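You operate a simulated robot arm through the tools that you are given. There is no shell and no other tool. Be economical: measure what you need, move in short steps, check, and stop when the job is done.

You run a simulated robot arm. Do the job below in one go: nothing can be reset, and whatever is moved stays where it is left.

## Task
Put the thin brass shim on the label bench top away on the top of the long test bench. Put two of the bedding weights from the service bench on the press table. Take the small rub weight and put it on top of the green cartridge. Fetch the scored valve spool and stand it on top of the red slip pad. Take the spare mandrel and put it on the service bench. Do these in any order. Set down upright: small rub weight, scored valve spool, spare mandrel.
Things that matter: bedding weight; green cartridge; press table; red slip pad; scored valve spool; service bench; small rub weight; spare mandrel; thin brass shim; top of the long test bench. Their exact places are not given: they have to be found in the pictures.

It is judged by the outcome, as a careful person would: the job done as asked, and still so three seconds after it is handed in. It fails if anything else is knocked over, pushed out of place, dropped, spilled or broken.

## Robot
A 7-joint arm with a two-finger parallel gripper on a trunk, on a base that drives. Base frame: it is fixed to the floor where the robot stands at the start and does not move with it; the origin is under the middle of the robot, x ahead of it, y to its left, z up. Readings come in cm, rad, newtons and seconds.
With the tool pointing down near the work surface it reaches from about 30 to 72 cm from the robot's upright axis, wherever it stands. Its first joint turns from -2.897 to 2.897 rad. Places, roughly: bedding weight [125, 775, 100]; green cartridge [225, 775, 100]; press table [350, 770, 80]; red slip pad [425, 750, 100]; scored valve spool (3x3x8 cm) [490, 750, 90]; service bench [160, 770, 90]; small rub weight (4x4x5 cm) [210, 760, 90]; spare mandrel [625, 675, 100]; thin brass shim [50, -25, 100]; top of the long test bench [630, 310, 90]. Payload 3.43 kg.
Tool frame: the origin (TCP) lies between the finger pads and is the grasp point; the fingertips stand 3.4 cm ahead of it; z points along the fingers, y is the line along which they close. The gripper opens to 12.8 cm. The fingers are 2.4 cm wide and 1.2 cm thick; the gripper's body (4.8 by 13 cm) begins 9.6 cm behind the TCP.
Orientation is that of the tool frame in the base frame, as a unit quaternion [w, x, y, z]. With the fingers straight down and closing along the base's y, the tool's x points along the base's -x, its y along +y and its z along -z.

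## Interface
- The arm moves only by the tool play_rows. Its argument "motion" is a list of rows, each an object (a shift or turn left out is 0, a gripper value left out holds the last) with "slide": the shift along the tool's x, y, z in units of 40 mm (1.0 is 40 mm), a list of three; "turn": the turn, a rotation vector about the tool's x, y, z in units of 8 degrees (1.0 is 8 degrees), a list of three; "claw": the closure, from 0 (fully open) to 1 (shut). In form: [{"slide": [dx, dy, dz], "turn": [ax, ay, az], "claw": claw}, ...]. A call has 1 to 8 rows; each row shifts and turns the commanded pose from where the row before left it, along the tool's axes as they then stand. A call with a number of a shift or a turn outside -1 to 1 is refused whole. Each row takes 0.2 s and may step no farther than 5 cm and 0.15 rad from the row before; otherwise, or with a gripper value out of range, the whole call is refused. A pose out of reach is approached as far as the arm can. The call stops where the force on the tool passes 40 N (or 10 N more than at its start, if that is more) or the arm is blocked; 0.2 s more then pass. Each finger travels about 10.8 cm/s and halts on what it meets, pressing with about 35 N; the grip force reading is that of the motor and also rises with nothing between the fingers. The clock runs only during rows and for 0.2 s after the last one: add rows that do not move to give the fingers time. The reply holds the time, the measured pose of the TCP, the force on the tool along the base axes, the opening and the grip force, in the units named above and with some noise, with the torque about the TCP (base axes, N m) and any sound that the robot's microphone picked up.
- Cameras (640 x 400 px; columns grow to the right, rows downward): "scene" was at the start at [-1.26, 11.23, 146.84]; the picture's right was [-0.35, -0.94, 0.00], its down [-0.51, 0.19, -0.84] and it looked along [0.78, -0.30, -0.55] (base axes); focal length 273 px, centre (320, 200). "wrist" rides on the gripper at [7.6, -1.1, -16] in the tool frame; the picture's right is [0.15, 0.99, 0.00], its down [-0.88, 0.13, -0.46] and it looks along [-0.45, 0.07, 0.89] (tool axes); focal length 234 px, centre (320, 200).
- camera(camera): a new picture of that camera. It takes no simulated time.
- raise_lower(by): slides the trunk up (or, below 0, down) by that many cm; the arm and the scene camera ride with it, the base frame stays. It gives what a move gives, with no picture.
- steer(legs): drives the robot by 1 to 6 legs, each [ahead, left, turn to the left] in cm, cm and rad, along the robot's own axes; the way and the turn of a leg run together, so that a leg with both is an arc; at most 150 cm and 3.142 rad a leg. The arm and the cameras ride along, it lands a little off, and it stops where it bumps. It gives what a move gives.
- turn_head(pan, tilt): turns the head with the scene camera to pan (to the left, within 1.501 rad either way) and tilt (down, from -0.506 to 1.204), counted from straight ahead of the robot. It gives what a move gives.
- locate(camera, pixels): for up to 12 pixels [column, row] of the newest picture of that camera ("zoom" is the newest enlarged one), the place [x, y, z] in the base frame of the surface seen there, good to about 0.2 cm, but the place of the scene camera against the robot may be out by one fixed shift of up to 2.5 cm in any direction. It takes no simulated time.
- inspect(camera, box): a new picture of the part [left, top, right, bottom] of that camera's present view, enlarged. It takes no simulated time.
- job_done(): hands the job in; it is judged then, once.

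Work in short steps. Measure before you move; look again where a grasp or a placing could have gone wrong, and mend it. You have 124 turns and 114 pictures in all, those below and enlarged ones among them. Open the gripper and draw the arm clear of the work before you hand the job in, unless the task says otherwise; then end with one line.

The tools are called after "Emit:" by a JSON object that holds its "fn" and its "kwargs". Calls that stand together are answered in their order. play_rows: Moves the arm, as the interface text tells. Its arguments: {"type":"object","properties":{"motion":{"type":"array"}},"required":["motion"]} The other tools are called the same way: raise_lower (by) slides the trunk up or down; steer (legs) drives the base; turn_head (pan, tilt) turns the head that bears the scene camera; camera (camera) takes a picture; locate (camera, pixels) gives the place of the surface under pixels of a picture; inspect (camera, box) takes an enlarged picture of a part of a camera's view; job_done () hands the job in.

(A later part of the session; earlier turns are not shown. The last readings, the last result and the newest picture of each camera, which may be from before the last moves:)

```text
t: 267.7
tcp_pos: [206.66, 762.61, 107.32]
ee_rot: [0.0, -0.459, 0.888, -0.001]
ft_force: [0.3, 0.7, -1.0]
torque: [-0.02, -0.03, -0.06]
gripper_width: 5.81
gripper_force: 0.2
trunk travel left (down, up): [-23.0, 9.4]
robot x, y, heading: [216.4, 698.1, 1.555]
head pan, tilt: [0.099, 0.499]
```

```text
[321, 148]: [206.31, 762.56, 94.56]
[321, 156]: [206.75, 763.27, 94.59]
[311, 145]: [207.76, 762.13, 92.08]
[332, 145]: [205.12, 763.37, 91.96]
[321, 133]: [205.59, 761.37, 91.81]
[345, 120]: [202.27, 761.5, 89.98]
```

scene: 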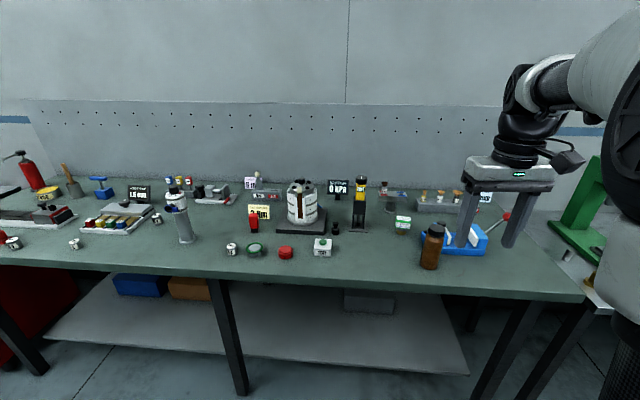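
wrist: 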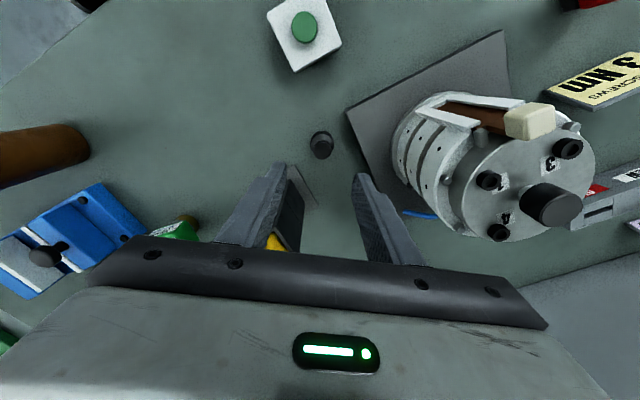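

Good alignment. Descend to z≈94.6 and close.

Emit:
{"fn": "play_rows", "kwargs": {"motion": [{"slide": [0, 0, 1]}, {"slide": [0, 0, 1]}, {"slide": [0, 0, 0.8]}, {"slide": [0, 0, 0.38]}, {"claw": 1}, {}, {}, {}]}}

Emit:
{"fn": "play_rows", "kwargs": {"motion": [{"slide": [0, 0, -0.4]}, {"slide": [0, 0, -0.9]}, {"slide": [0, 0, -0.9]}, {"slide": [0, 0, -0.9]}, {"slide": [0, 0, -0.9]}, {"slide": [0, 0, -0.9]}]}}

Emit:
{"fn": "camera", "kwargs": {"camera": "wrist"}}

```text
t: 269.5
tcp_pos: [206.67, 762.68, 94.64]
ee_rot: [-0.001, -0.46, 0.888, -0.002]
ft_force: [0.4, -0.1, 0.4]
torque: [0.03, 0.01, -0.02]
gripper_width: 3.08
gripper_force: 34.8
trunk travel left (down, up): [-23.0, 9.4]
robot x, y, heading: [216.51, 697.83, 1.557]
head pan, tilt: [0.099, 0.499]
```

```text
t: 270.9
tcp_pos: [206.65, 762.68, 114.28]
ee_rot: [0.0, -0.459, 0.888, -0.001]
ft_force: [0.0, -0.3, -1.4]
torque: [-0.02, 0.02, -0.02]
gripper_width: 3.1
gripper_force: 35.4
trunk travel left (down, up): [-23.0, 9.4]
robot x, y, heading: [216.83, 698.16, 1.556]
head pan, tilt: [0.099, 0.499]
```

```text
52 pictures are left
```

wrist: 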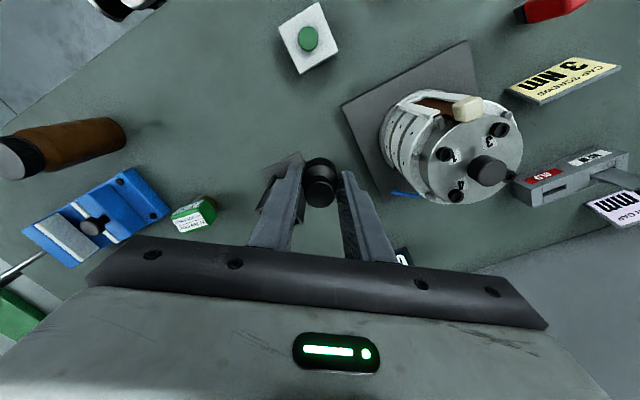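

Held (3.1 cm). Raise the trunk 8 cm to clear the OUT holder and move over the cartridge.

Emit:
{"fn": "raise_lower", "kwargs": {"by": 8}}

Emit:
{"fn": "play_rows", "kwargs": {"motion": [{"slide": [-0.53, -0.62, 0]}, {"slide": [-0.53, -0.62, 0]}, {"slide": [-0.53, -0.62, 0]}, {"slide": [-0.53, -0.62, 0]}, {"slide": [-0.53, -0.62, 0]}, {"slide": [-0.53, -0.62, 0]}, {"slide": [-0.53, -0.62, 0]}, {"slide": [-0.53, -0.62, 0]}]}}

Emit:
{"fn": "camera", "kwargs": {"camera": "wrist"}}

```text
t: 272.1
tcp_pos: [206.65, 762.7, 122.14]
ee_rot: [0.0, -0.459, 0.888, 0.0]
ft_force: [0.3, -0.3, -2.3]
torque: [0.0, 0.01, 0.04]
gripper_width: 3.1
gripper_force: 35.1
trunk travel left (down, up): [-31.0, 1.4]
robot x, y, heading: [216.54, 698.25, 1.554]
head pan, tilt: [0.099, 0.499]
```

```text
t: 273.9
tcp_pos: [232.82, 765.04, 122.18]
ee_rot: [-0.001, -0.46, 0.888, -0.002]
ft_force: [-0.5, 0.1, -2.8]
torque: [-0.02, 0.02, -0.01]
gripper_width: 3.08
gripper_force: 35.1
trunk travel left (down, up): [-31.0, 1.4]
robot x, y, heading: [216.56, 698.49, 1.557]
head pan, tilt: [0.099, 0.499]
```

```text
51 pictures are left
```

wrist: 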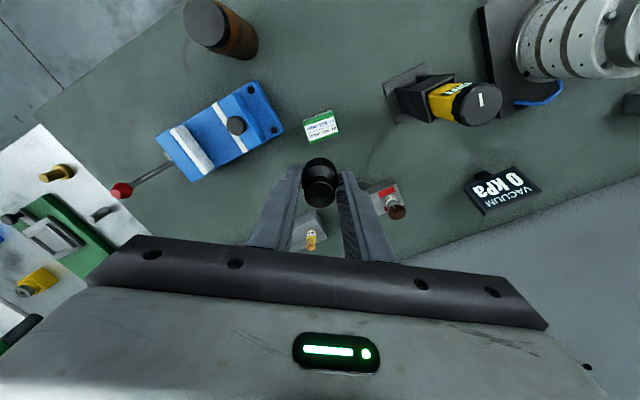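

Enlarge the cartridge top at (321,127) and locate its corners.

Emit:
{"fn": "inspect", "kwargs": {"camera": "wrist", "box": [284, 95, 364, 155]}}

Emit:
{"fn": "locate", "kwargs": {"camera": "zoom", "pixels": [[165, 222], [412, 165], [418, 305], [195, 360], [300, 265], [165, 240], [430, 185], [420, 320], [230, 140], [370, 125]]}}

```text
6.67 times, centred on (324, 125) of wrist
```

zoom: 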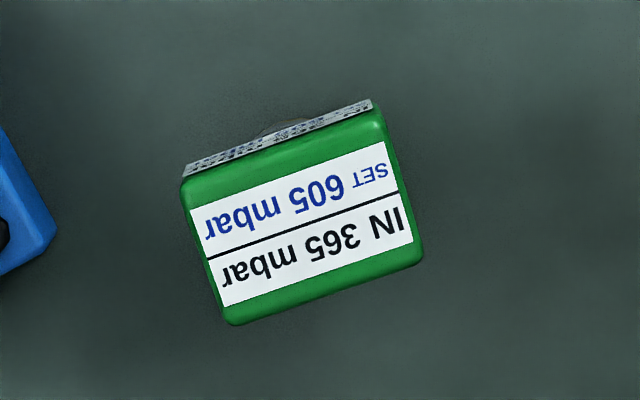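

```text
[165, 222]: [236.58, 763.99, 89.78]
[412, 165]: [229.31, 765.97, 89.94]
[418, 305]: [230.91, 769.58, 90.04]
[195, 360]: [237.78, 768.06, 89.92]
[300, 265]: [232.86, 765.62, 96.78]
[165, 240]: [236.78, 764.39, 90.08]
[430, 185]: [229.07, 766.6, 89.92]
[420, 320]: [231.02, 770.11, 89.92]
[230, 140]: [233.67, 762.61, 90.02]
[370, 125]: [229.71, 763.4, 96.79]
```

Emit:
{"fn": "locate", "kwargs": {"camera": "zoom", "pixels": [[303, 218], [190, 190], [370, 120], [415, 255], [235, 315]]}}

```text
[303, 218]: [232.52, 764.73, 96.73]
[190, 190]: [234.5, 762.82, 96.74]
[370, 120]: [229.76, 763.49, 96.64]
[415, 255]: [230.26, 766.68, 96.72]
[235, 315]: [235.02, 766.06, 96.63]
```

Cartridge top is centred (232.4,764.8), z 96.7, and the held weight sits right over it. Lower to just above contact (TCP ≈101.4).

Emit:
{"fn": "play_rows", "kwargs": {"motion": [{"slide": [0.03, 0.04, 0.9]}, {"slide": [0, 0, 0.9]}, {"slide": [0, 0, 0.9]}, {"slide": [0, 0, 0.9]}, {"slide": [0, 0, 0.8]}, {"slide": [0, 0, 0.5]}, {"slide": [0, 0, 0.2]}, {}]}}

Emit:
{"fn": "camera", "kwargs": {"camera": "wrist"}}

```text
t: 275.7
tcp_pos: [232.42, 765.04, 101.76]
ee_rot: [0.0, -0.459, 0.888, 0.0]
ft_force: [0.0, -0.5, -2.0]
torque: [0.0, 0.0, 0.01]
gripper_width: 3.1
gripper_force: 34.9
trunk travel left (down, up): [-31.0, 1.4]
robot x, y, heading: [216.65, 697.99, 1.557]
head pan, tilt: [0.099, 0.499]
```

```text
49 pictures are left
```

wrist: 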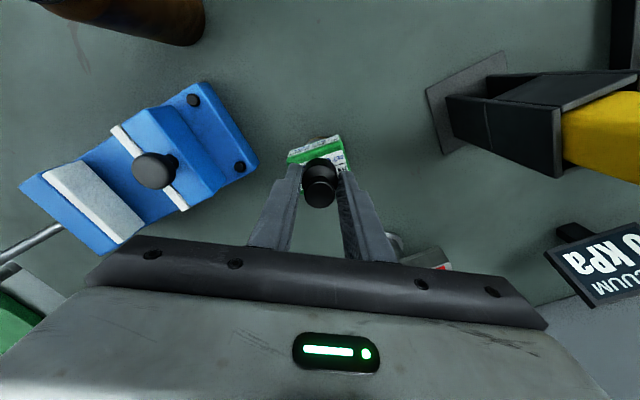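

Looks centred. Creep down to contact.

Emit:
{"fn": "play_rows", "kwargs": {"motion": [{"slide": [0, 0, 0.05]}, {}]}}

Emit:
{"fn": "play_rows", "kwargs": {"motion": [{"slide": [0, 0, 0.04]}, {}]}}

```text
t: 276.3
tcp_pos: [232.5, 764.93, 101.48]
ee_rot: [-0.001, -0.459, 0.888, 0.001]
ft_force: [-0.4, 0.0, -2.3]
torque: [0.02, 0.01, 0.02]
gripper_width: 3.1
gripper_force: 34.6
trunk travel left (down, up): [-31.0, 1.4]
robot x, y, heading: [216.67, 697.99, 1.554]
head pan, tilt: [0.099, 0.499]
```

```text
t: 276.9
tcp_pos: [232.45, 764.97, 101.51]
ee_rot: [-0.001, -0.46, 0.888, 0.0]
ft_force: [0.1, 0.3, -1.3]
torque: [-0.02, 0.02, 0.01]
gripper_width: 3.1
gripper_force: 35.5
trunk travel left (down, up): [-31.0, 1.4]
robot x, y, heading: [216.59, 697.87, 1.557]
head pan, tilt: [0.099, 0.499]
```

Emit:
{"fn": "play_rows", "kwargs": {"motion": [{"slide": [0, 0, 0.03]}, {}]}}

```text
t: 277.5
tcp_pos: [232.45, 765.02, 101.35]
ee_rot: [-0.001, -0.459, 0.888, -0.001]
ft_force: [-0.5, 0.0, 4.3]
torque: [-0.09, 0.03, 0.0]
gripper_width: 3.12
gripper_force: 35.1
trunk travel left (down, up): [-31.0, 1.4]
robot x, y, heading: [216.91, 698.31, 1.56]
head pan, tilt: [0.099, 0.499]
```

Light contact (+6 N). Open modestly, then lift straight up.

Emit:
{"fn": "play_rows", "kwargs": {"motion": [{"claw": 0.6}, {}, {"slide": [0, 0, -0.4]}, {"slide": [0, 0, -0.9]}, {"slide": [0, 0, -0.9]}, {"slide": [0, 0, -0.9]}, {"slide": [0, 0, -0.9]}]}}

Emit:
{"fn": "camera", "kwargs": {"camera": "wrist"}}

Emit:
{"fn": "inspect", "kwargs": {"camera": "scene", "box": [250, 140, 490, 290]}}

```text
t: 279.1
tcp_pos: [232.52, 764.88, 117.33]
ee_rot: [0.0, -0.459, 0.888, 0.0]
ft_force: [0.0, 0.7, 0.5]
torque: [0.03, 0.01, 0.03]
gripper_width: 5.12
gripper_force: 0.0
trunk travel left (down, up): [-31.0, 1.4]
robot x, y, heading: [216.96, 698.25, 1.556]
head pan, tilt: [0.099, 0.499]
```

```text
48 pictures are left
```

wrist: 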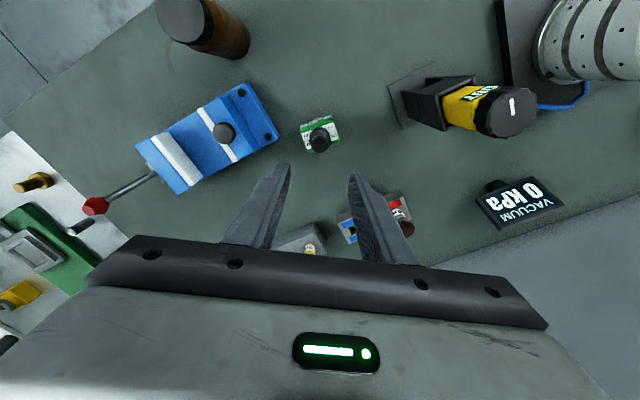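

```text
2.67 times, centred on (370, 215) of scene
```

zoom: 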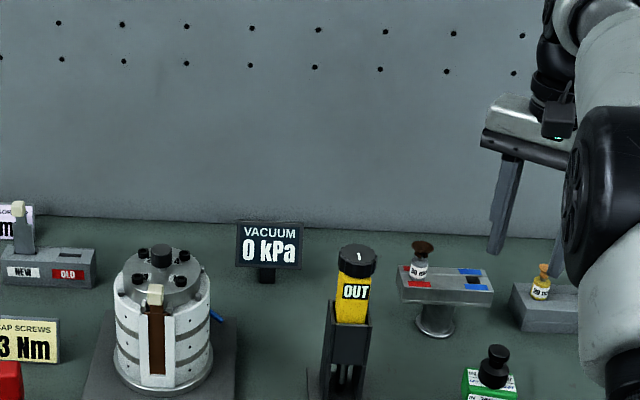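

The rub weight stands on the cartridge. Retract, undo the yaw, and go to the 230 g weight at (169.7,746.4).

Emit:
{"fn": "play_rows", "kwargs": {"motion": [{"slide": [0.83, -0.41, 0]}, {"slide": [0.83, -0.41, 0]}, {"slide": [0.83, -0.41, 0]}, {"slide": [0.83, -0.41, 0]}, {"slide": [0.83, -0.41, 0]}, {"slide": [0.83, -0.41, 0]}, {"turn": [0, 0, -1]}, {"turn": [0, 0, -1]}]}}

Emit:
{"fn": "play_rows", "kwargs": {"motion": [{"turn": [0, 0, -1]}, {"turn": [0, 0, -1]}, {"turn": [0, 0, -1]}, {"turn": [0, 0, 0.5]}]}}

Emit:
{"fn": "steer", "kwargs": {"legs": [[0, 59.5, 0]]}}

Emit:
{"fn": "camera", "kwargs": {"camera": "wrist"}}

```text
t: 280.9
tcp_pos: [228.96, 743.09, 117.42]
ee_rot: [0.0, -0.579, 0.815, 0.0]
ft_force: [-0.1, -0.3, 0.3]
torque: [0.0, 0.0, -0.01]
gripper_width: 5.12
gripper_force: 0.1
trunk travel left (down, up): [-31.0, 1.4]
robot x, y, heading: [216.53, 698.41, 1.557]
head pan, tilt: [0.099, 0.499]
```

```text
t: 281.9
tcp_pos: [229.02, 743.13, 117.33]
ee_rot: [0.0, 0.712, -0.702, 0.0]
ft_force: [-0.5, 0.0, -1.0]
torque: [-0.01, 0.02, 0.0]
gripper_width: 5.15
gripper_force: 0.1
trunk travel left (down, up): [-31.0, 1.4]
robot x, y, heading: [216.81, 698.44, 1.555]
head pan, tilt: [0.099, 0.499]
```

```text
t: 288.1
tcp_pos: [169.74, 743.96, 117.4]
ee_rot: [0.001, 0.711, -0.703, 0.0]
ft_force: [0.3, -0.3, 0.5]
torque: [0.02, 0.02, -0.01]
gripper_width: 5.1
gripper_force: 0.1
trunk travel left (down, up): [-31.0, 1.4]
robot x, y, heading: [157.27, 699.0, 1.552]
head pan, tilt: [0.099, 0.499]
```

```text
46 pictures are left
```

wrist: 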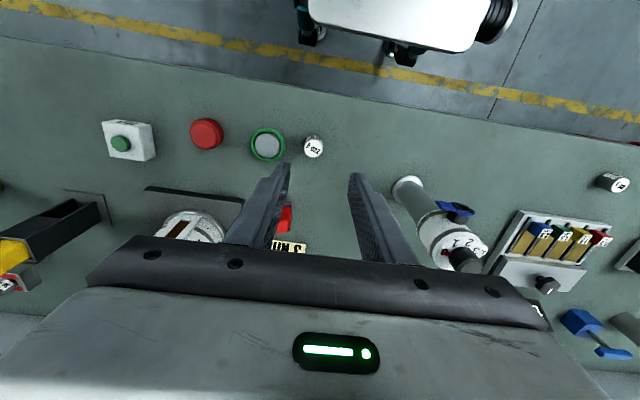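

Emit:
{"fn": "inspect", "kwargs": {"camera": "wrist", "box": [240, 110, 368, 190]}}

Emit:
{"fn": "locate", "kwargs": {"camera": "zoom", "pixels": [[368, 185], [320, 180], [412, 180], [366, 145], [366, 225], [205, 170], [222, 220]]}}

```text
5.00 times, centred on (304, 150) of wrist
```

zoom: 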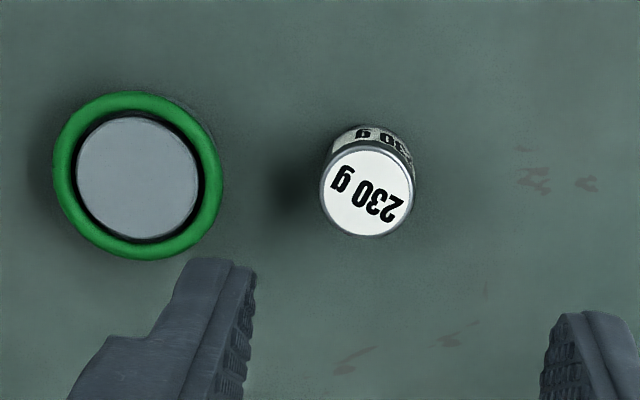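

```text
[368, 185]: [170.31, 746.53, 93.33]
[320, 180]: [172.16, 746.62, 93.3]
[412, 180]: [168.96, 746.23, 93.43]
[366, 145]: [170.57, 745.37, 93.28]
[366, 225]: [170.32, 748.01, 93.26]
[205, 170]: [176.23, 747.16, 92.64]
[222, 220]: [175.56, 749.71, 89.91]
```

Weight centre (170.4,746.7), top z 93.3. Move over, descend to 94.1, and grip.

Emit:
{"fn": "play_rows", "kwargs": {"motion": [{"slide": [-0.68, -0.17, 0]}, {"slide": [0, 0, 1]}, {"slide": [0, 0, 1]}, {"slide": [0, 0, 1]}, {"slide": [0, 0, 1]}, {"slide": [0, 0, 1]}, {"slide": [0, 0, 0.6]}, {"slide": [0, 0, 0.22]}]}}

Emit:
{"fn": "play_rows", "kwargs": {"motion": [{"claw": 1}, {}, {}, {"slide": [0, 0, -0.4]}, {"slide": [0, 0, -0.9]}, {"slide": [0, 0, -0.9]}, {"slide": [0, 0, -0.9]}, {"slide": [0, 0, -0.9]}]}}

Emit:
{"fn": "camera", "kwargs": {"camera": "wrist"}}

```text
t: 289.9
tcp_pos: [170.42, 746.71, 94.13]
ee_rot: [0.0, 0.711, -0.703, 0.001]
ft_force: [0.8, -0.2, -0.1]
torque: [0.01, 0.02, 0.0]
gripper_width: 5.12
gripper_force: 0.1
trunk travel left (down, up): [-31.0, 1.4]
robot x, y, heading: [157.58, 698.82, 1.554]
head pan, tilt: [0.099, 0.499]
```

```text
t: 291.7
tcp_pos: [170.39, 746.61, 110.29]
ee_rot: [0.001, 0.711, -0.704, 0.0]
ft_force: [-0.9, -0.3, -1.7]
torque: [-0.05, 0.01, -0.01]
gripper_width: 3.2
gripper_force: 35.2
trunk travel left (down, up): [-31.0, 1.4]
robot x, y, heading: [157.35, 699.2, 1.553]
head pan, tilt: [0.099, 0.499]
```

```text
44 pictures are left
```

wrist: 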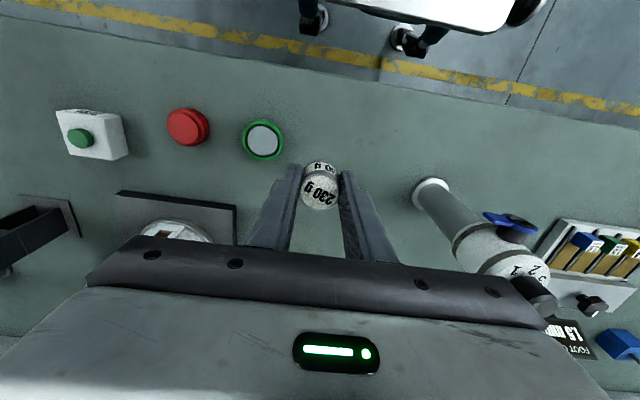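

Held (3.2 cm). Back off 25 cm, strafe right to the press table and look.

Emit:
{"fn": "steer", "kwargs": {"legs": [[-27, 0, 0], [0, -150, 0]]}}

Emit:
{"fn": "turn_head", "kwargs": {"pan": 0.0, "tilt": 0.55}}

Emit:
{"fn": "camera", "kwargs": {"camera": "scene"}}

```text
t: 307.6
tcp_pos: [317.92, 718.08, 110.08]
ee_rot: [0.001, 0.714, -0.7, 0.0]
ft_force: [0.7, -0.2, -2.0]
torque: [0.01, 0.02, -0.02]
gripper_width: 3.21
gripper_force: 34.6
trunk travel left (down, up): [-31.0, 1.4]
robot x, y, heading: [304.87, 670.44, 1.568]
head pan, tilt: [0.099, 0.499]
```

```text
t: 308.2
tcp_pos: [317.97, 718.06, 110.05]
ee_rot: [0.001, 0.713, -0.701, 0.0]
ft_force: [-0.3, 0.2, -2.6]
torque: [-0.04, -0.02, -0.03]
gripper_width: 3.21
gripper_force: 34.8
trunk travel left (down, up): [-31.0, 1.4]
robot x, y, heading: [305.05, 670.42, 1.563]
head pan, tilt: [0.0, 0.55]
```

```text
43 pictures are left
```

scene: 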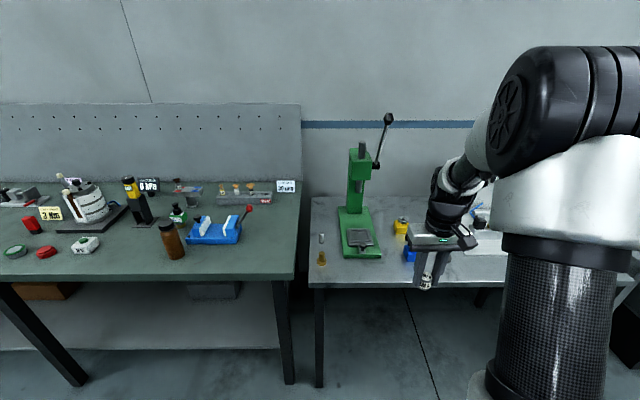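

Measure the press table, and look with the wrist camera.

Emit:
{"fn": "locate", "kwargs": {"camera": "scene", "pixels": [[315, 280], [340, 275], [385, 265], [400, 250], [320, 258], [360, 240], [375, 235], [400, 228], [330, 265], [385, 280]]}}

Emit:
{"fn": "camera", "kwargs": {"camera": "wrist"}}

```text
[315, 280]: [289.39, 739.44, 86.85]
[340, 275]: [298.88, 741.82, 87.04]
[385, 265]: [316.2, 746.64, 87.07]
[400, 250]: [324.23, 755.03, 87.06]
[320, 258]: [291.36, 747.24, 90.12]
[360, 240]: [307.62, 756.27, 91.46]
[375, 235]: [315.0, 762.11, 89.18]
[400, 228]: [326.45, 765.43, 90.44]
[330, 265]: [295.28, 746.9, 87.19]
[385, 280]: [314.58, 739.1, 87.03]
```

```text
42 pictures are left
```

wrist: 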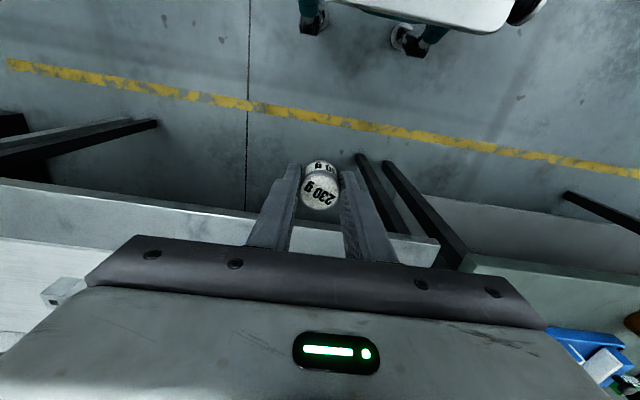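

Front area around (328,745) looks free. Shift right 12 cm, advance 24 cm, and check with the wrist camera.

Emit:
{"fn": "steer", "kwargs": {"legs": [[0, -12, 0], [24, 0, 0]]}}

Emit:
{"fn": "play_rows", "kwargs": {"motion": [{"slide": [-0.9, 0, 0]}, {"slide": [-0.9, 0, 0]}]}}

Emit:
{"fn": "camera", "kwargs": {"camera": "wrist"}}

Emit:
{"fn": "camera", "kwargs": {"camera": "scene"}}

```text
t: 311.4
tcp_pos: [330.11, 741.94, 110.03]
ee_rot: [0.001, 0.714, -0.7, 0.001]
ft_force: [-0.6, 0.7, -1.8]
torque: [0.0, -0.01, -0.02]
gripper_width: 3.21
gripper_force: 34.8
trunk travel left (down, up): [-31.0, 1.4]
robot x, y, heading: [316.93, 694.31, 1.563]
head pan, tilt: [0.0, 0.55]
```

```text
t: 312.0
tcp_pos: [329.92, 749.24, 110.06]
ee_rot: [0.0, 0.714, -0.701, 0.001]
ft_force: [0.6, 0.2, -2.6]
torque: [0.0, -0.01, 0.0]
gripper_width: 3.2
gripper_force: 35.4
trunk travel left (down, up): [-31.0, 1.4]
robot x, y, heading: [317.56, 694.04, 1.563]
head pan, tilt: [0.0, 0.55]
```

```text
41 pictures are left
```

wrist: 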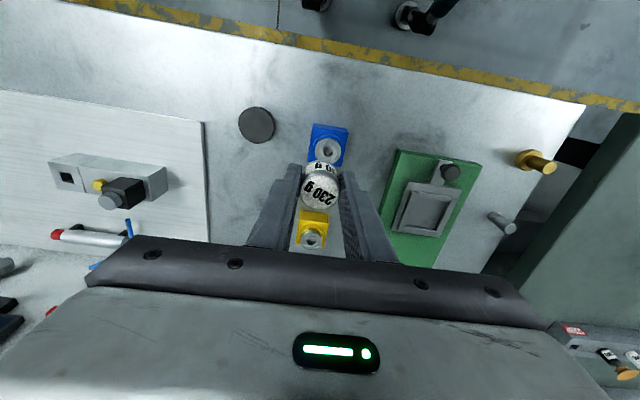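

```text
40 pictures are left
```

scene: 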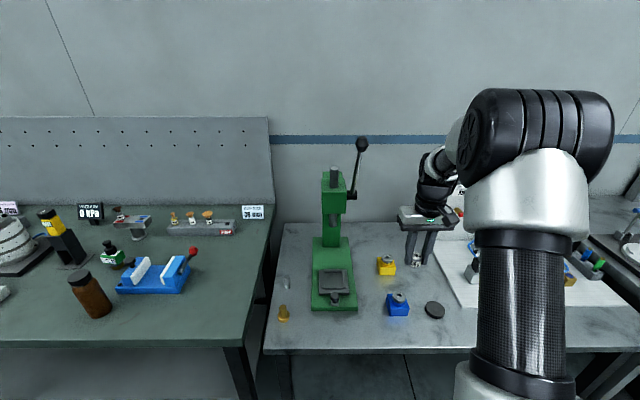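

Candidates in wrist view: (390,105), (450,110), (245,170). Locate them.

Emit:
{"fn": "locate", "kwargs": {"camera": "wrist", "pixels": [[390, 105], [450, 115], [245, 170], [330, 85], [400, 150], [465, 162], [314, 130], [345, 128], [257, 125], [525, 155], [520, 100], [204, 125]]}}

```text
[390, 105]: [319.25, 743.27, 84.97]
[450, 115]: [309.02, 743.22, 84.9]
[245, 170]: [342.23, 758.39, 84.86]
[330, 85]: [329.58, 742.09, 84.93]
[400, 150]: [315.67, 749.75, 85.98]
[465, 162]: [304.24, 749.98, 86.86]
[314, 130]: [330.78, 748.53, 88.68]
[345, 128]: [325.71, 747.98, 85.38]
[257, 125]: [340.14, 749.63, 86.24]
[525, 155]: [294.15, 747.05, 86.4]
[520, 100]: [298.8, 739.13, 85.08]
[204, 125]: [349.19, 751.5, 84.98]
```

Spot (319.5,743.5), surface z 84.95, is clear. Move there and lower to just above contact (TCP≈89.1).

Emit:
{"fn": "play_rows", "kwargs": {"motion": [{"slide": [0.343, 0.657, 0]}, {"slide": [0.343, 0.657, 0]}, {"slide": [0.343, 0.657, 0]}, {"slide": [0.343, 0.657, 0]}, {"slide": [0, 0, 1]}, {"slide": [0, 0, 1]}, {"slide": [0, 0, 1]}, {"slide": [0, 0, 1]}]}}

Emit:
{"fn": "camera", "kwargs": {"camera": "wrist"}}

Emit:
{"fn": "play_rows", "kwargs": {"motion": [{"slide": [0, 0, 0.7]}, {"slide": [0, 0, 0.4]}, {"slide": [0, 0, 0.1]}, {}]}}

```text
t: 313.8
tcp_pos: [319.54, 743.48, 94.01]
ee_rot: [-0.001, 0.714, -0.7, 0.001]
ft_force: [0.1, 0.5, -1.9]
torque: [0.01, 0.0, 0.0]
gripper_width: 3.22
gripper_force: 34.7
trunk travel left (down, up): [-31.0, 1.4]
robot x, y, heading: [317.32, 693.97, 1.563]
head pan, tilt: [0.0, 0.55]
```

```text
39 pictures are left
```

wrist: 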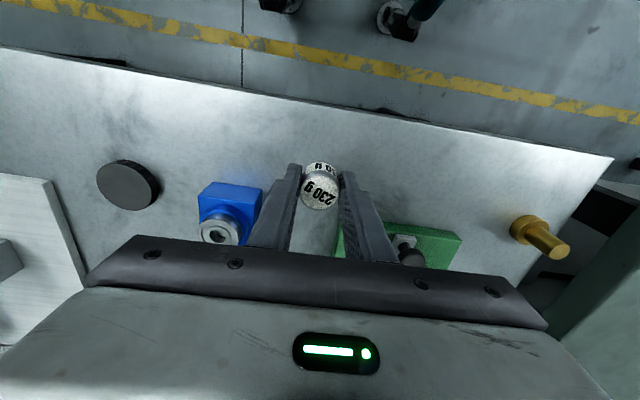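

```text
t: 314.8
tcp_pos: [319.69, 743.37, 89.2]
ee_rot: [0.001, 0.713, -0.701, 0.0]
ft_force: [-0.1, -0.1, -2.3]
torque: [-0.03, -0.01, -0.02]
gripper_width: 3.19
gripper_force: 34.6
trunk travel left (down, up): [-31.0, 1.4]
robot x, y, heading: [317.45, 694.11, 1.561]
head pan, tilt: [0.0, 0.55]
```

Creep to contact.

Emit:
{"fn": "play_rows", "kwargs": {"motion": [{"slide": [0, 0, 0.03]}, {}]}}

```text
t: 315.4
tcp_pos: [319.7, 743.26, 89.13]
ee_rot: [0.0, 0.714, -0.701, 0.0]
ft_force: [0.9, -1.6, 0.9]
torque: [0.01, -0.04, 0.0]
gripper_width: 3.2
gripper_force: 35.1
trunk travel left (down, up): [-31.0, 1.4]
robot x, y, heading: [317.28, 694.0, 1.562]
head pan, tilt: [0.0, 0.55]
```

Contact. Release, lift, and verify; then go back for the 185 g weight at (113,744).

Emit:
{"fn": "play_rows", "kwargs": {"motion": [{"claw": 0.6}, {}, {"slide": [0, 0, -0.4]}, {"slide": [0, 0, -1]}, {"slide": [0, 0, -1]}, {"slide": [0, 0, -1]}, {"slide": [0, 0, -1]}, {"slide": [0, 0, -1]}]}}

Emit:
{"fn": "camera", "kwargs": {"camera": "wrist"}}

Emit:
{"fn": "steer", "kwargs": {"legs": [[-24, 0, 0], [0, 105, 0], [0, 105, 0], [24, 0, 0]]}}

Emit:
{"fn": "camera", "kwargs": {"camera": "wrist"}}

```text
t: 317.2
tcp_pos: [319.62, 743.2, 110.61]
ee_rot: [0.001, 0.714, -0.7, 0.001]
ft_force: [-0.3, 0.3, -0.6]
torque: [-0.02, 0.0, -0.03]
gripper_width: 5.13
gripper_force: 0.2
trunk travel left (down, up): [-31.0, 1.4]
robot x, y, heading: [317.57, 694.17, 1.563]
head pan, tilt: [0.0, 0.55]
```

```text
38 pictures are left
```

wrist: 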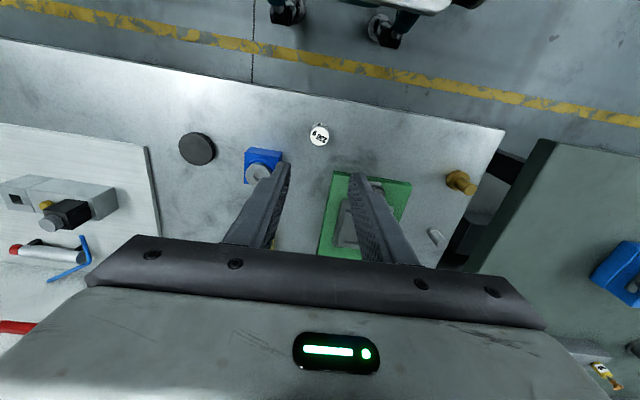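

```text
t: 340.4
tcp_pos: [110.69, 745.99, 110.59]
ee_rot: [0.001, 0.711, -0.703, 0.001]
ft_force: [0.7, -0.8, -0.6]
torque: [-0.01, -0.01, -0.03]
gripper_width: 5.12
gripper_force: 0.1
trunk travel left (down, up): [-31.0, 1.4]
robot x, y, heading: [107.91, 696.96, 1.553]
head pan, tilt: [0.0, 0.55]
```

```text
37 pictures are left
```

wrist: 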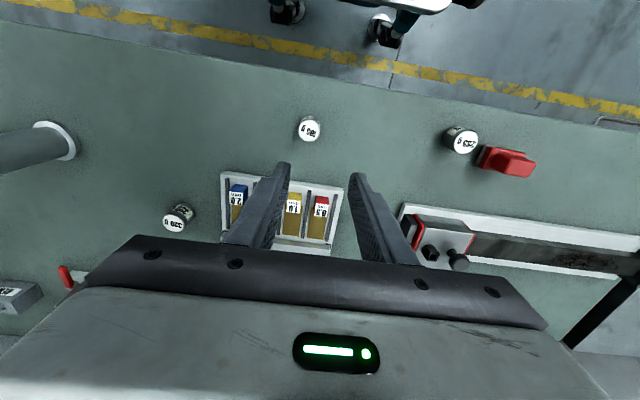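

The 185 g weight is at wrist (310,129), clear of neighbours. Locate it.

Emit:
{"fn": "inspect", "kwargs": {"camera": "wrist", "box": [278, 105, 342, 145]}}

Emit:
{"fn": "locate", "kwargs": {"camera": "wrist", "pixels": [[310, 129], [302, 130], [318, 130], [310, 123], [310, 138], [310, 165], [340, 125]]}}

```text
10.00 times, centred on (310, 125) of wrist
```

zoom: 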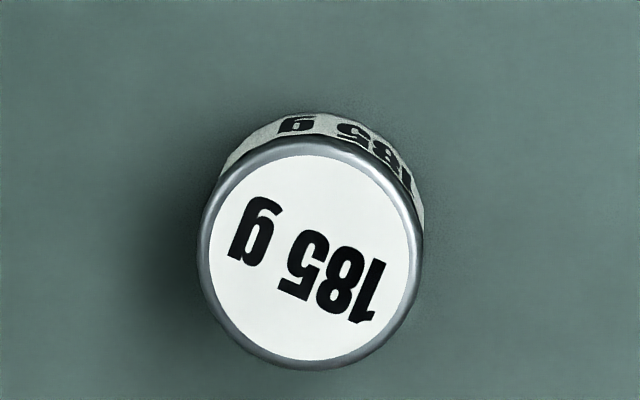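

```text
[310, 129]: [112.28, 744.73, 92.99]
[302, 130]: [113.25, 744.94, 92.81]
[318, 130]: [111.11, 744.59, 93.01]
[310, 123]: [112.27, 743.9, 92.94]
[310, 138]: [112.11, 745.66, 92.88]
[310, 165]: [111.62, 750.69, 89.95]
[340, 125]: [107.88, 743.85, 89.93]
```

Centre (112.25,744.9). Align, descend, grip, lift.

Emit:
{"fn": "play_rows", "kwargs": {"motion": [{"slide": [0.28, -0.385, 0]}, {"slide": [0, 0, 1]}, {"slide": [0, 0, 1]}, {"slide": [0, 0, 1]}, {"slide": [0, 0, 0.8]}, {"slide": [0, 0, 0.33]}, {"claw": 1}, {}]}}

Emit:
{"fn": "play_rows", "kwargs": {"motion": [{}, {}, {"slide": [0, 0, -0.4]}, {"slide": [0, 0, -0.9]}, {"slide": [0, 0, -0.9]}, {"slide": [0, 0, -0.9]}, {"slide": [0, 0, -0.9]}]}}

Emit:
{"fn": "camera", "kwargs": {"camera": "wrist"}}

```text
t: 342.2
tcp_pos: [112.26, 744.89, 94.18]
ee_rot: [0.001, 0.71, -0.704, 0.0]
ft_force: [0.7, 0.0, 0.5]
torque: [0.03, -0.04, 0.01]
gripper_width: 3.03
gripper_force: 35.0
trunk travel left (down, up): [-31.0, 1.4]
robot x, y, heading: [107.95, 697.32, 1.552]
head pan, tilt: [0.0, 0.55]
```

```text
t: 343.8
tcp_pos: [112.18, 744.77, 110.28]
ee_rot: [0.001, 0.711, -0.703, 0.001]
ft_force: [-0.5, 0.3, -2.1]
torque: [-0.04, -0.01, -0.01]
gripper_width: 3.06
gripper_force: 35.0
trunk travel left (down, up): [-31.0, 1.4]
robot x, y, heading: [108.11, 697.31, 1.557]
head pan, tilt: [0.0, 0.55]
```

```text
35 pictures are left
```

wrist: 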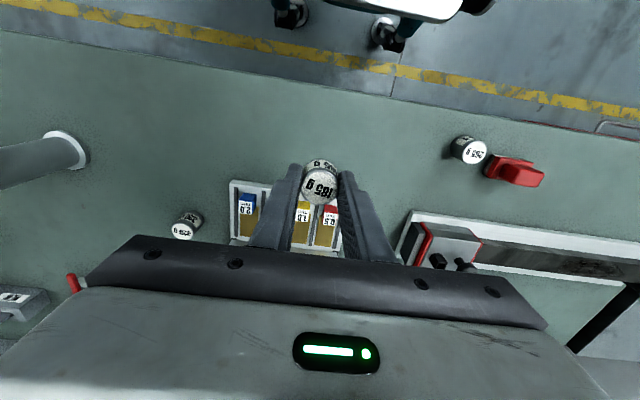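

Held. Go back to the press table, aiming for (309,743).

Emit:
{"fn": "steer", "kwargs": {"legs": [[-27, 0, 0], [0, -100, 0], [0, -98, 0], [24, 0, 0]]}}

Emit:
{"fn": "camera", "kwargs": {"camera": "wrist"}}

```text
t: 365.9
tcp_pos: [308.97, 740.73, 110.03]
ee_rot: [0.0, 0.716, -0.698, 0.001]
ft_force: [0.8, 0.4, -2.1]
torque: [0.01, 0.02, -0.01]
gripper_width: 3.07
gripper_force: 34.8
trunk travel left (down, up): [-31.0, 1.4]
robot x, y, heading: [305.77, 692.4, 1.571]
head pan, tilt: [0.0, 0.55]
```

```text
34 pictures are left
```

wrist: 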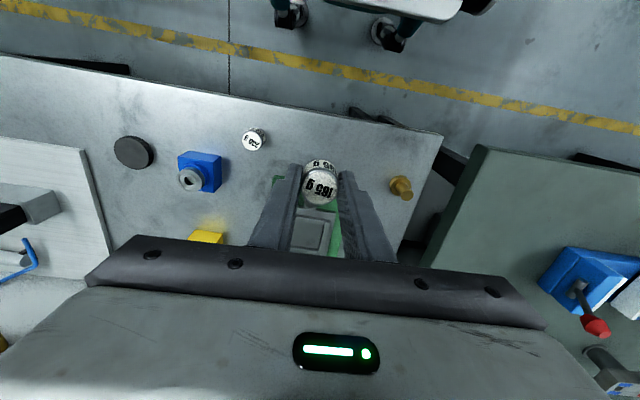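

Advance 2.6 cm and lower to just above contact.

Emit:
{"fn": "play_rows", "kwargs": {"motion": [{"slide": [-0.65, 0, 0]}, {"slide": [0, 0, 1]}, {"slide": [0, 0, 1]}, {"slide": [0, 0, 1]}, {"slide": [0, 0, 1]}, {"slide": [0, 0, 0.8]}, {"slide": [0, 0, 0.35]}, {}]}}

Emit:
{"fn": "play_rows", "kwargs": {"motion": [{"slide": [0, 0, 0.04]}, {}]}}

```text
t: 367.7
tcp_pos: [308.94, 743.38, 89.36]
ee_rot: [0.0, 0.716, -0.698, 0.001]
ft_force: [-0.1, 0.5, -2.4]
torque: [-0.04, -0.01, 0.02]
gripper_width: 3.06
gripper_force: 35.0
trunk travel left (down, up): [-31.0, 1.4]
robot x, y, heading: [305.33, 692.44, 1.568]
head pan, tilt: [0.0, 0.55]
```

```text
t: 368.3
tcp_pos: [308.9, 743.31, 89.33]
ee_rot: [0.0, 0.716, -0.698, 0.001]
ft_force: [-0.3, 0.6, -2.2]
torque: [-0.02, 0.01, -0.02]
gripper_width: 3.06
gripper_force: 35.4
trunk travel left (down, up): [-31.0, 1.4]
robot x, y, heading: [305.6, 693.0, 1.575]
head pan, tilt: [0.0, 0.55]
```

Emit:
{"fn": "play_rows", "kwargs": {"motion": [{"slide": [0, 0, 0.04]}, {}]}}

```text
t: 368.9
tcp_pos: [308.81, 743.25, 89.16]
ee_rot: [0.001, 0.716, -0.698, 0.001]
ft_force: [-0.4, -0.2, -0.5]
torque: [0.04, -0.04, -0.02]
gripper_width: 3.08
gripper_force: 35.4
trunk travel left (down, up): [-31.0, 1.4]
robot x, y, heading: [305.17, 692.62, 1.572]
head pan, tilt: [0.0, 0.55]
```

Touching (load relieved). Release, lift, and check; then drive to the pad/spool area.

Emit:
{"fn": "play_rows", "kwargs": {"motion": [{"claw": 0.6}, {}, {"slide": [0, 0, -0.4]}, {"slide": [0, 0, -1]}, {"slide": [0, 0, -1]}, {"slide": [0, 0, -1]}, {"slide": [0, 0, -1]}, {"slide": [0, 0, -1]}]}}

Emit:
{"fn": "camera", "kwargs": {"camera": "wrist"}}

Emit:
{"fn": "steer", "kwargs": {"legs": [[-24, 0, 0], [0, -120, 0]]}}

Emit:
{"fn": "turn_head", "kwargs": {"pan": 0.1, "tilt": 0.55}}

Emit:
{"fn": "camera", "kwargs": {"camera": "scene"}}

```text
t: 370.7
tcp_pos: [308.92, 743.27, 110.87]
ee_rot: [0.0, 0.715, -0.699, 0.002]
ft_force: [0.1, 0.3, 0.0]
torque: [-0.01, 0.01, -0.04]
gripper_width: 5.11
gripper_force: 0.1
trunk travel left (down, up): [-31.0, 1.4]
robot x, y, heading: [305.25, 692.69, 1.568]
head pan, tilt: [0.0, 0.55]
```

```text
33 pictures are left
```

wrist: 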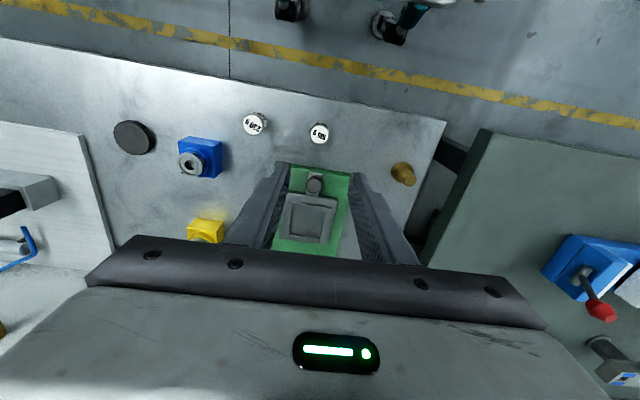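

```text
t: 383.9
tcp_pos: [429.07, 719.84, 110.76]
ee_rot: [0.0, 0.72, -0.694, 0.0]
ft_force: [0.3, -0.2, 0.1]
torque: [0.01, -0.01, -0.01]
gripper_width: 5.1
gripper_force: 0.0
trunk travel left (down, up): [-31.0, 1.4]
robot x, y, heading: [425.96, 669.43, 1.588]
head pan, tilt: [0.0, 0.55]
```

```text
t: 384.6
tcp_pos: [428.97, 719.9, 110.85]
ee_rot: [0.0, 0.721, -0.693, 0.0]
ft_force: [0.0, 0.2, -0.9]
torque: [0.02, 0.0, -0.01]
gripper_width: 5.13
gripper_force: 0.0
trunk travel left (down, up): [-31.0, 1.4]
robot x, y, heading: [426.16, 669.22, 1.58]
head pan, tilt: [0.099, 0.55]
```

```text
32 pictures are left
```

scene: 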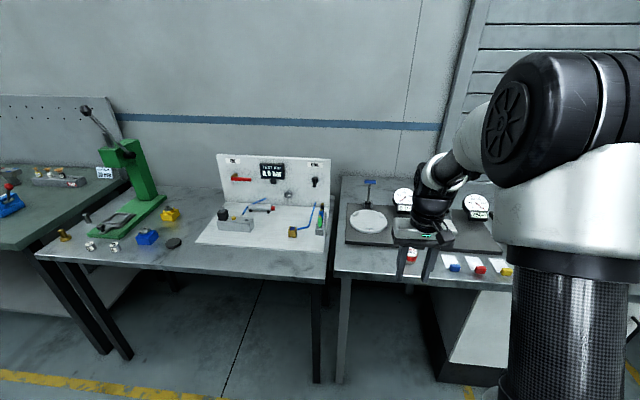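

Both weights stand on the press table. The red/white puck near (436,744) is the slip pad. Next go to the spool at ≈(490.5,747), staying back from the bench for now.

Emit:
{"fn": "steer", "kwargs": {"legs": [[0, -57, 0], [0, 0, -0.01], [22, 0, 0]]}}

Emit:
{"fn": "camera", "kwargs": {"camera": "wrist"}}

Emit:
{"fn": "turn_head", "kwargs": {"pan": 0.45, "tilt": 0.6}}

Emit:
{"fn": "camera", "kwargs": {"camera": "scene"}}

```text
t: 392.2
tcp_pos: [486.56, 742.2, 110.77]
ee_rot: [0.0, 0.717, -0.697, 0.001]
ft_force: [-0.7, 0.6, 0.4]
torque: [-0.01, -0.02, 0.0]
gripper_width: 5.12
gripper_force: 0.0
trunk travel left (down, up): [-31.0, 1.4]
robot x, y, heading: [483.25, 691.83, 1.575]
head pan, tilt: [0.099, 0.55]
```

```text
31 pictures are left
```

wrist: 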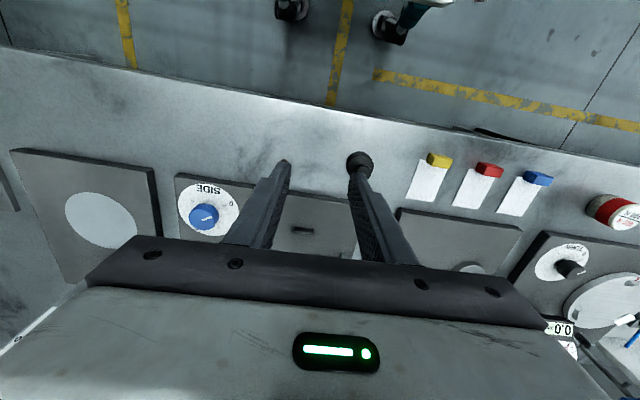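

```text
t: 393.0
tcp_pos: [486.44, 742.15, 110.78]
ee_rot: [0.001, 0.717, -0.697, 0.0]
ft_force: [-0.1, -0.6, 0.0]
torque: [0.01, -0.03, 0.0]
gripper_width: 5.1
gripper_force: 0.1
trunk travel left (down, up): [-31.0, 1.4]
robot x, y, heading: [483.41, 691.35, 1.569]
head pan, tilt: [0.45, 0.6]
```

```text
30 pictures are left
```

scene: 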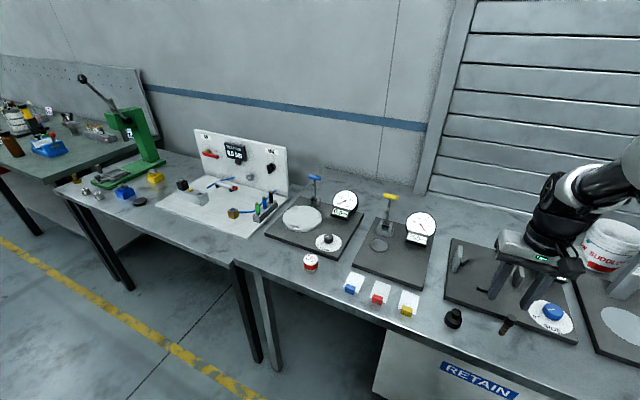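

Zoom scene on the spool (near (508,325)) and the pad (311,262).

Emit:
{"fn": "inspect", "kwargs": {"camera": "scene", "box": [430, 250, 590, 350]}}

Emit:
{"fn": "inspect", "kwargs": {"camera": "scene", "box": [270, 220, 350, 290]}}

Emit:
{"fn": "inspect", "kwargs": {"camera": "wrist", "box": [220, 110, 400, 230]}}

```text
4.00 times, centred on (510, 300) of scene
```

zoom: 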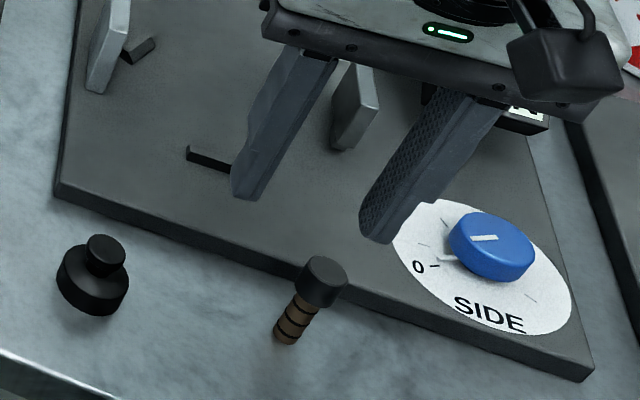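

```text
5.71 times, centred on (310, 255) of scene
```

zoom: 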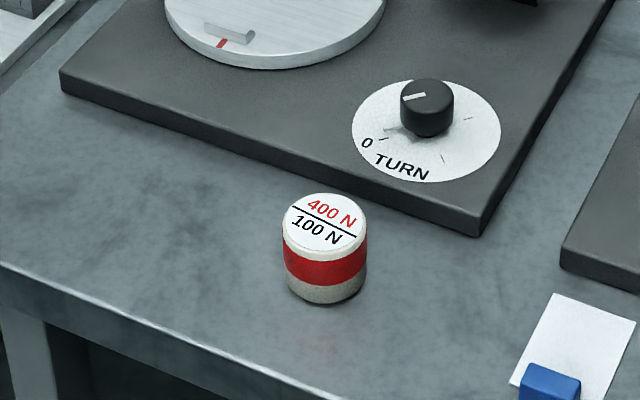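

```text
3.33 times, centred on (310, 170) of wrist
```

zoom: 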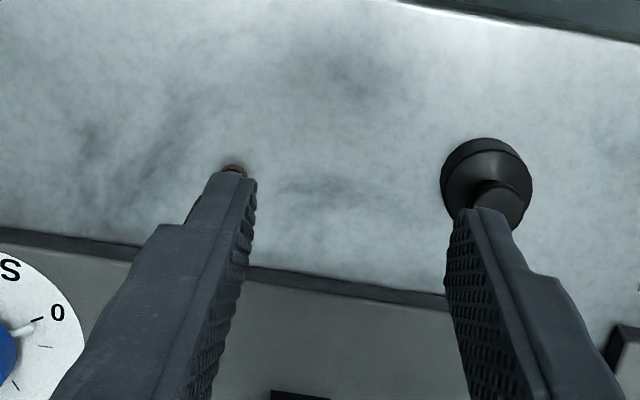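

The spool is a banded stem with a black cap, hidden below the left finger. Move above it for a clear view.

Emit:
{"fn": "play_rows", "kwargs": {"motion": [{"slide": [-0.97, -0.64, 0]}, {"slide": [-0.97, -0.64, 0]}]}}

Emit:
{"fn": "inspect", "kwargs": {"camera": "wrist", "box": [256, 100, 384, 180]}}

Emit:
{"fn": "locate", "kwargs": {"camera": "zoom", "pixels": [[320, 150], [320, 180], [320, 120], [280, 150], [360, 150], [300, 150], [340, 180], [200, 150], [450, 150], [320, 250]]}}

```text
t: 393.6
tcp_pos: [491.33, 750.12, 110.72]
ee_rot: [0.001, 0.717, -0.697, 0.0]
ft_force: [0.7, 0.1, -0.3]
torque: [-0.02, 0.01, -0.02]
gripper_width: 5.11
gripper_force: 0.0
trunk travel left (down, up): [-31.0, 1.4]
robot x, y, heading: [482.97, 691.58, 1.577]
head pan, tilt: [0.45, 0.6]
```

```text
5.00 times, centred on (320, 140) of wrist
```

zoom: 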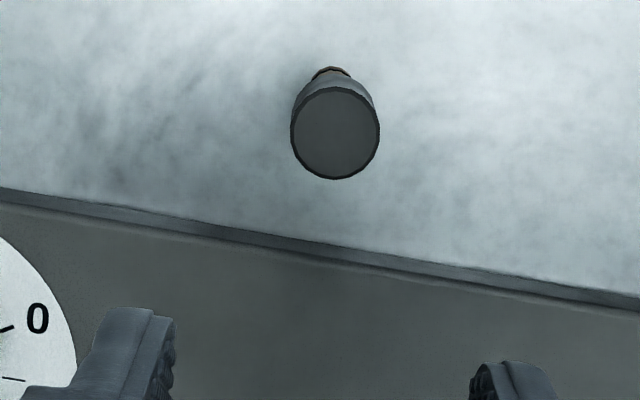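

```text
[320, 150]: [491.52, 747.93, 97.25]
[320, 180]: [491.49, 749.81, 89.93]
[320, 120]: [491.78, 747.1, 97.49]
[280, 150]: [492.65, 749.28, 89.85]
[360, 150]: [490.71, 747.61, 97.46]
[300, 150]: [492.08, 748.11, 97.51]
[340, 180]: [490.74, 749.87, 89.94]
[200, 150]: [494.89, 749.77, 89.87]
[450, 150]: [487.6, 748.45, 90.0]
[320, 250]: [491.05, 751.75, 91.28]
```

Cap centre (491.4,747.4), top z 97.4. Align, descend to z≈96 and grip the cap.

Emit:
{"fn": "play_rows", "kwargs": {"motion": [{"slide": [0.68, 0, 0]}, {"slide": [0, 0, 1]}, {"slide": [0, 0, 1]}, {"slide": [0, 0, 1]}, {"slide": [0, 0, 0.68]}, {"claw": 1}, {}, {}]}}

Emit:
{"fn": "play_rows", "kwargs": {"motion": [{}, {"slide": [0, 0, -0.4]}, {"slide": [0, 0, -0.9]}, {"slide": [0, 0, -0.9]}, {"slide": [0, 0, -0.9]}, {"slide": [0, 0, -0.9]}]}}

Emit:
{"fn": "camera", "kwargs": {"camera": "wrist"}}

Emit:
{"fn": "inspect", "kwargs": {"camera": "scene", "box": [430, 200, 620, 330]}}

```text
t: 395.4
tcp_pos: [491.47, 747.35, 95.92]
ee_rot: [0.001, 0.717, -0.697, 0.001]
ft_force: [-0.2, -0.1, 0.8]
torque: [-0.01, 0.01, -0.01]
gripper_width: 2.08
gripper_force: 34.6
trunk travel left (down, up): [-31.0, 1.4]
robot x, y, heading: [483.55, 691.37, 1.577]
head pan, tilt: [0.45, 0.6]
```

```text
t: 396.8
tcp_pos: [491.55, 747.19, 112.24]
ee_rot: [0.001, 0.717, -0.697, 0.0]
ft_force: [0.6, -1.0, 0.2]
torque: [-0.02, 0.04, 0.04]
gripper_width: 2.09
gripper_force: 34.7
trunk travel left (down, up): [-31.0, 1.4]
robot x, y, heading: [483.35, 691.66, 1.571]
head pan, tilt: [0.45, 0.6]
```

```text
25 pictures are left
```

wrist: 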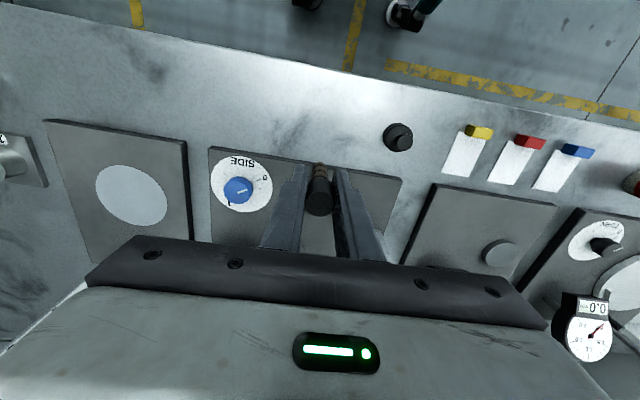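

```text
3.08 times, centred on (525, 265) of scene
```

zoom: 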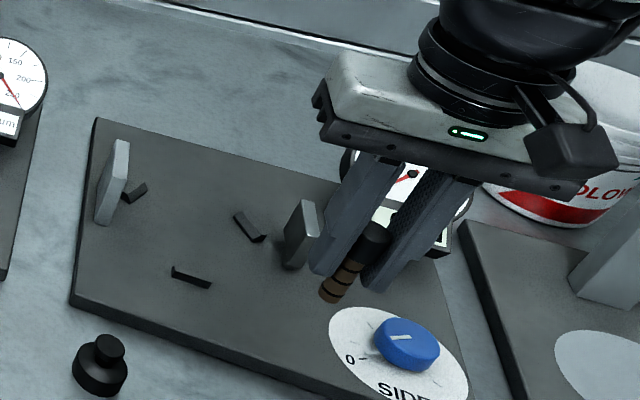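

Spool held. Strafe left 54 cm to the pad; it travels ~13 cm above the low items in front.

Emit:
{"fn": "steer", "kwargs": {"legs": [[0, 54, 0]]}}

Emit:
{"fn": "camera", "kwargs": {"camera": "wrist"}}

```text
t: 402.4
tcp_pos: [438.04, 747.2, 111.97]
ee_rot: [0.001, 0.715, -0.699, 0.0]
ft_force: [0.0, -1.0, -0.3]
torque: [0.0, 0.01, -0.02]
gripper_width: 2.09
gripper_force: 34.7
trunk travel left (down, up): [-31.0, 1.4]
robot x, y, heading: [429.45, 691.64, 1.57]
head pan, tilt: [0.45, 0.6]
```

```text
23 pictures are left
```

wrist: 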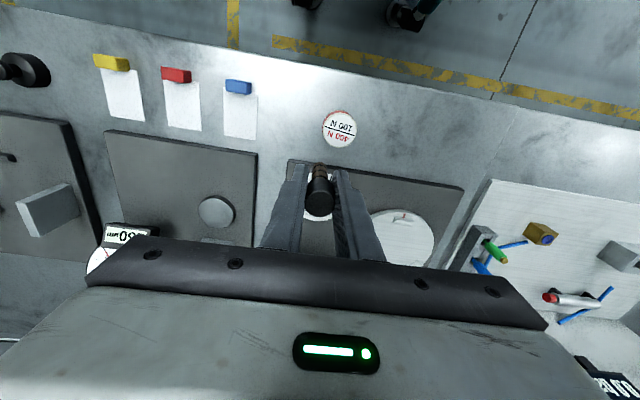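

Emit:
{"fn": "inspect", "kwargs": {"camera": "wrist", "box": [292, 100, 388, 160]}}

Emit:
{"fn": "locate", "kwargs": {"camera": "zoom", "pixels": [[320, 210], [225, 205], [400, 205], [310, 110], [312, 300], [312, 200], [500, 200]]}}

```text
6.67 times, centred on (340, 130) of wrist
```

zoom: 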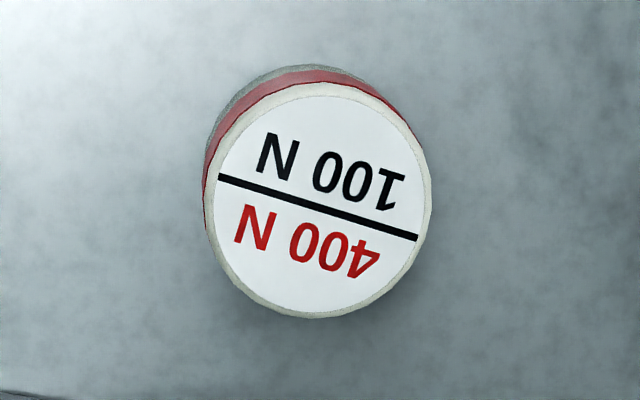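

```text
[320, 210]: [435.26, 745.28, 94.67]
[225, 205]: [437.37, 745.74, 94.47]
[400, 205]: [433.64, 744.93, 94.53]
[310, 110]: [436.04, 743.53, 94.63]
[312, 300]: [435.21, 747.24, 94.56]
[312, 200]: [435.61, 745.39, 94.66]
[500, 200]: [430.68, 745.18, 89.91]
```

Pad top centre (435.4,745.3), z 94.6, 4.6 cm across. Move over it and lower to just above contact (TCP≈100.65).

Emit:
{"fn": "play_rows", "kwargs": {"motion": [{"slide": [0.46, 0.67, 0]}, {"slide": [0, 0, 0.9]}, {"slide": [0, 0, 0.9]}, {"slide": [0, 0, 0.7]}, {"slide": [0, 0, 0.2]}, {}]}}

Emit:
{"fn": "camera", "kwargs": {"camera": "wrist"}}

Emit:
{"fn": "inspect", "kwargs": {"camera": "scene", "box": [400, 200, 560, 340]}}

```text
t: 403.9
tcp_pos: [435.23, 745.45, 101.2]
ee_rot: [0.0, 0.716, -0.699, 0.001]
ft_force: [0.7, -0.9, -1.5]
torque: [0.01, 0.0, -0.01]
gripper_width: 2.04
gripper_force: 34.6
trunk travel left (down, up): [-31.0, 1.4]
robot x, y, heading: [429.7, 691.63, 1.569]
head pan, tilt: [0.45, 0.6]
```

```text
21 pictures are left
```

wrist: 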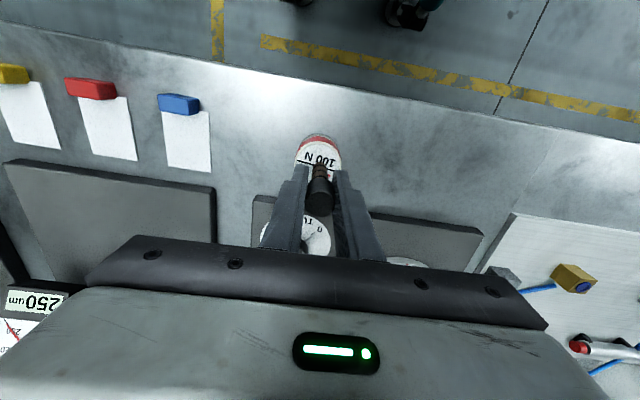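

```text
2.86 times, centred on (480, 270) of scene
```

zoom: 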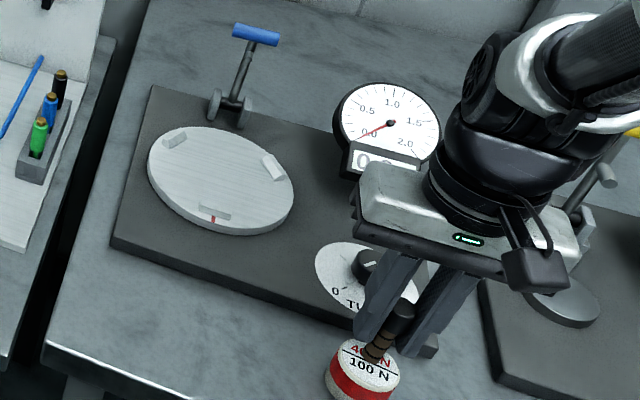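

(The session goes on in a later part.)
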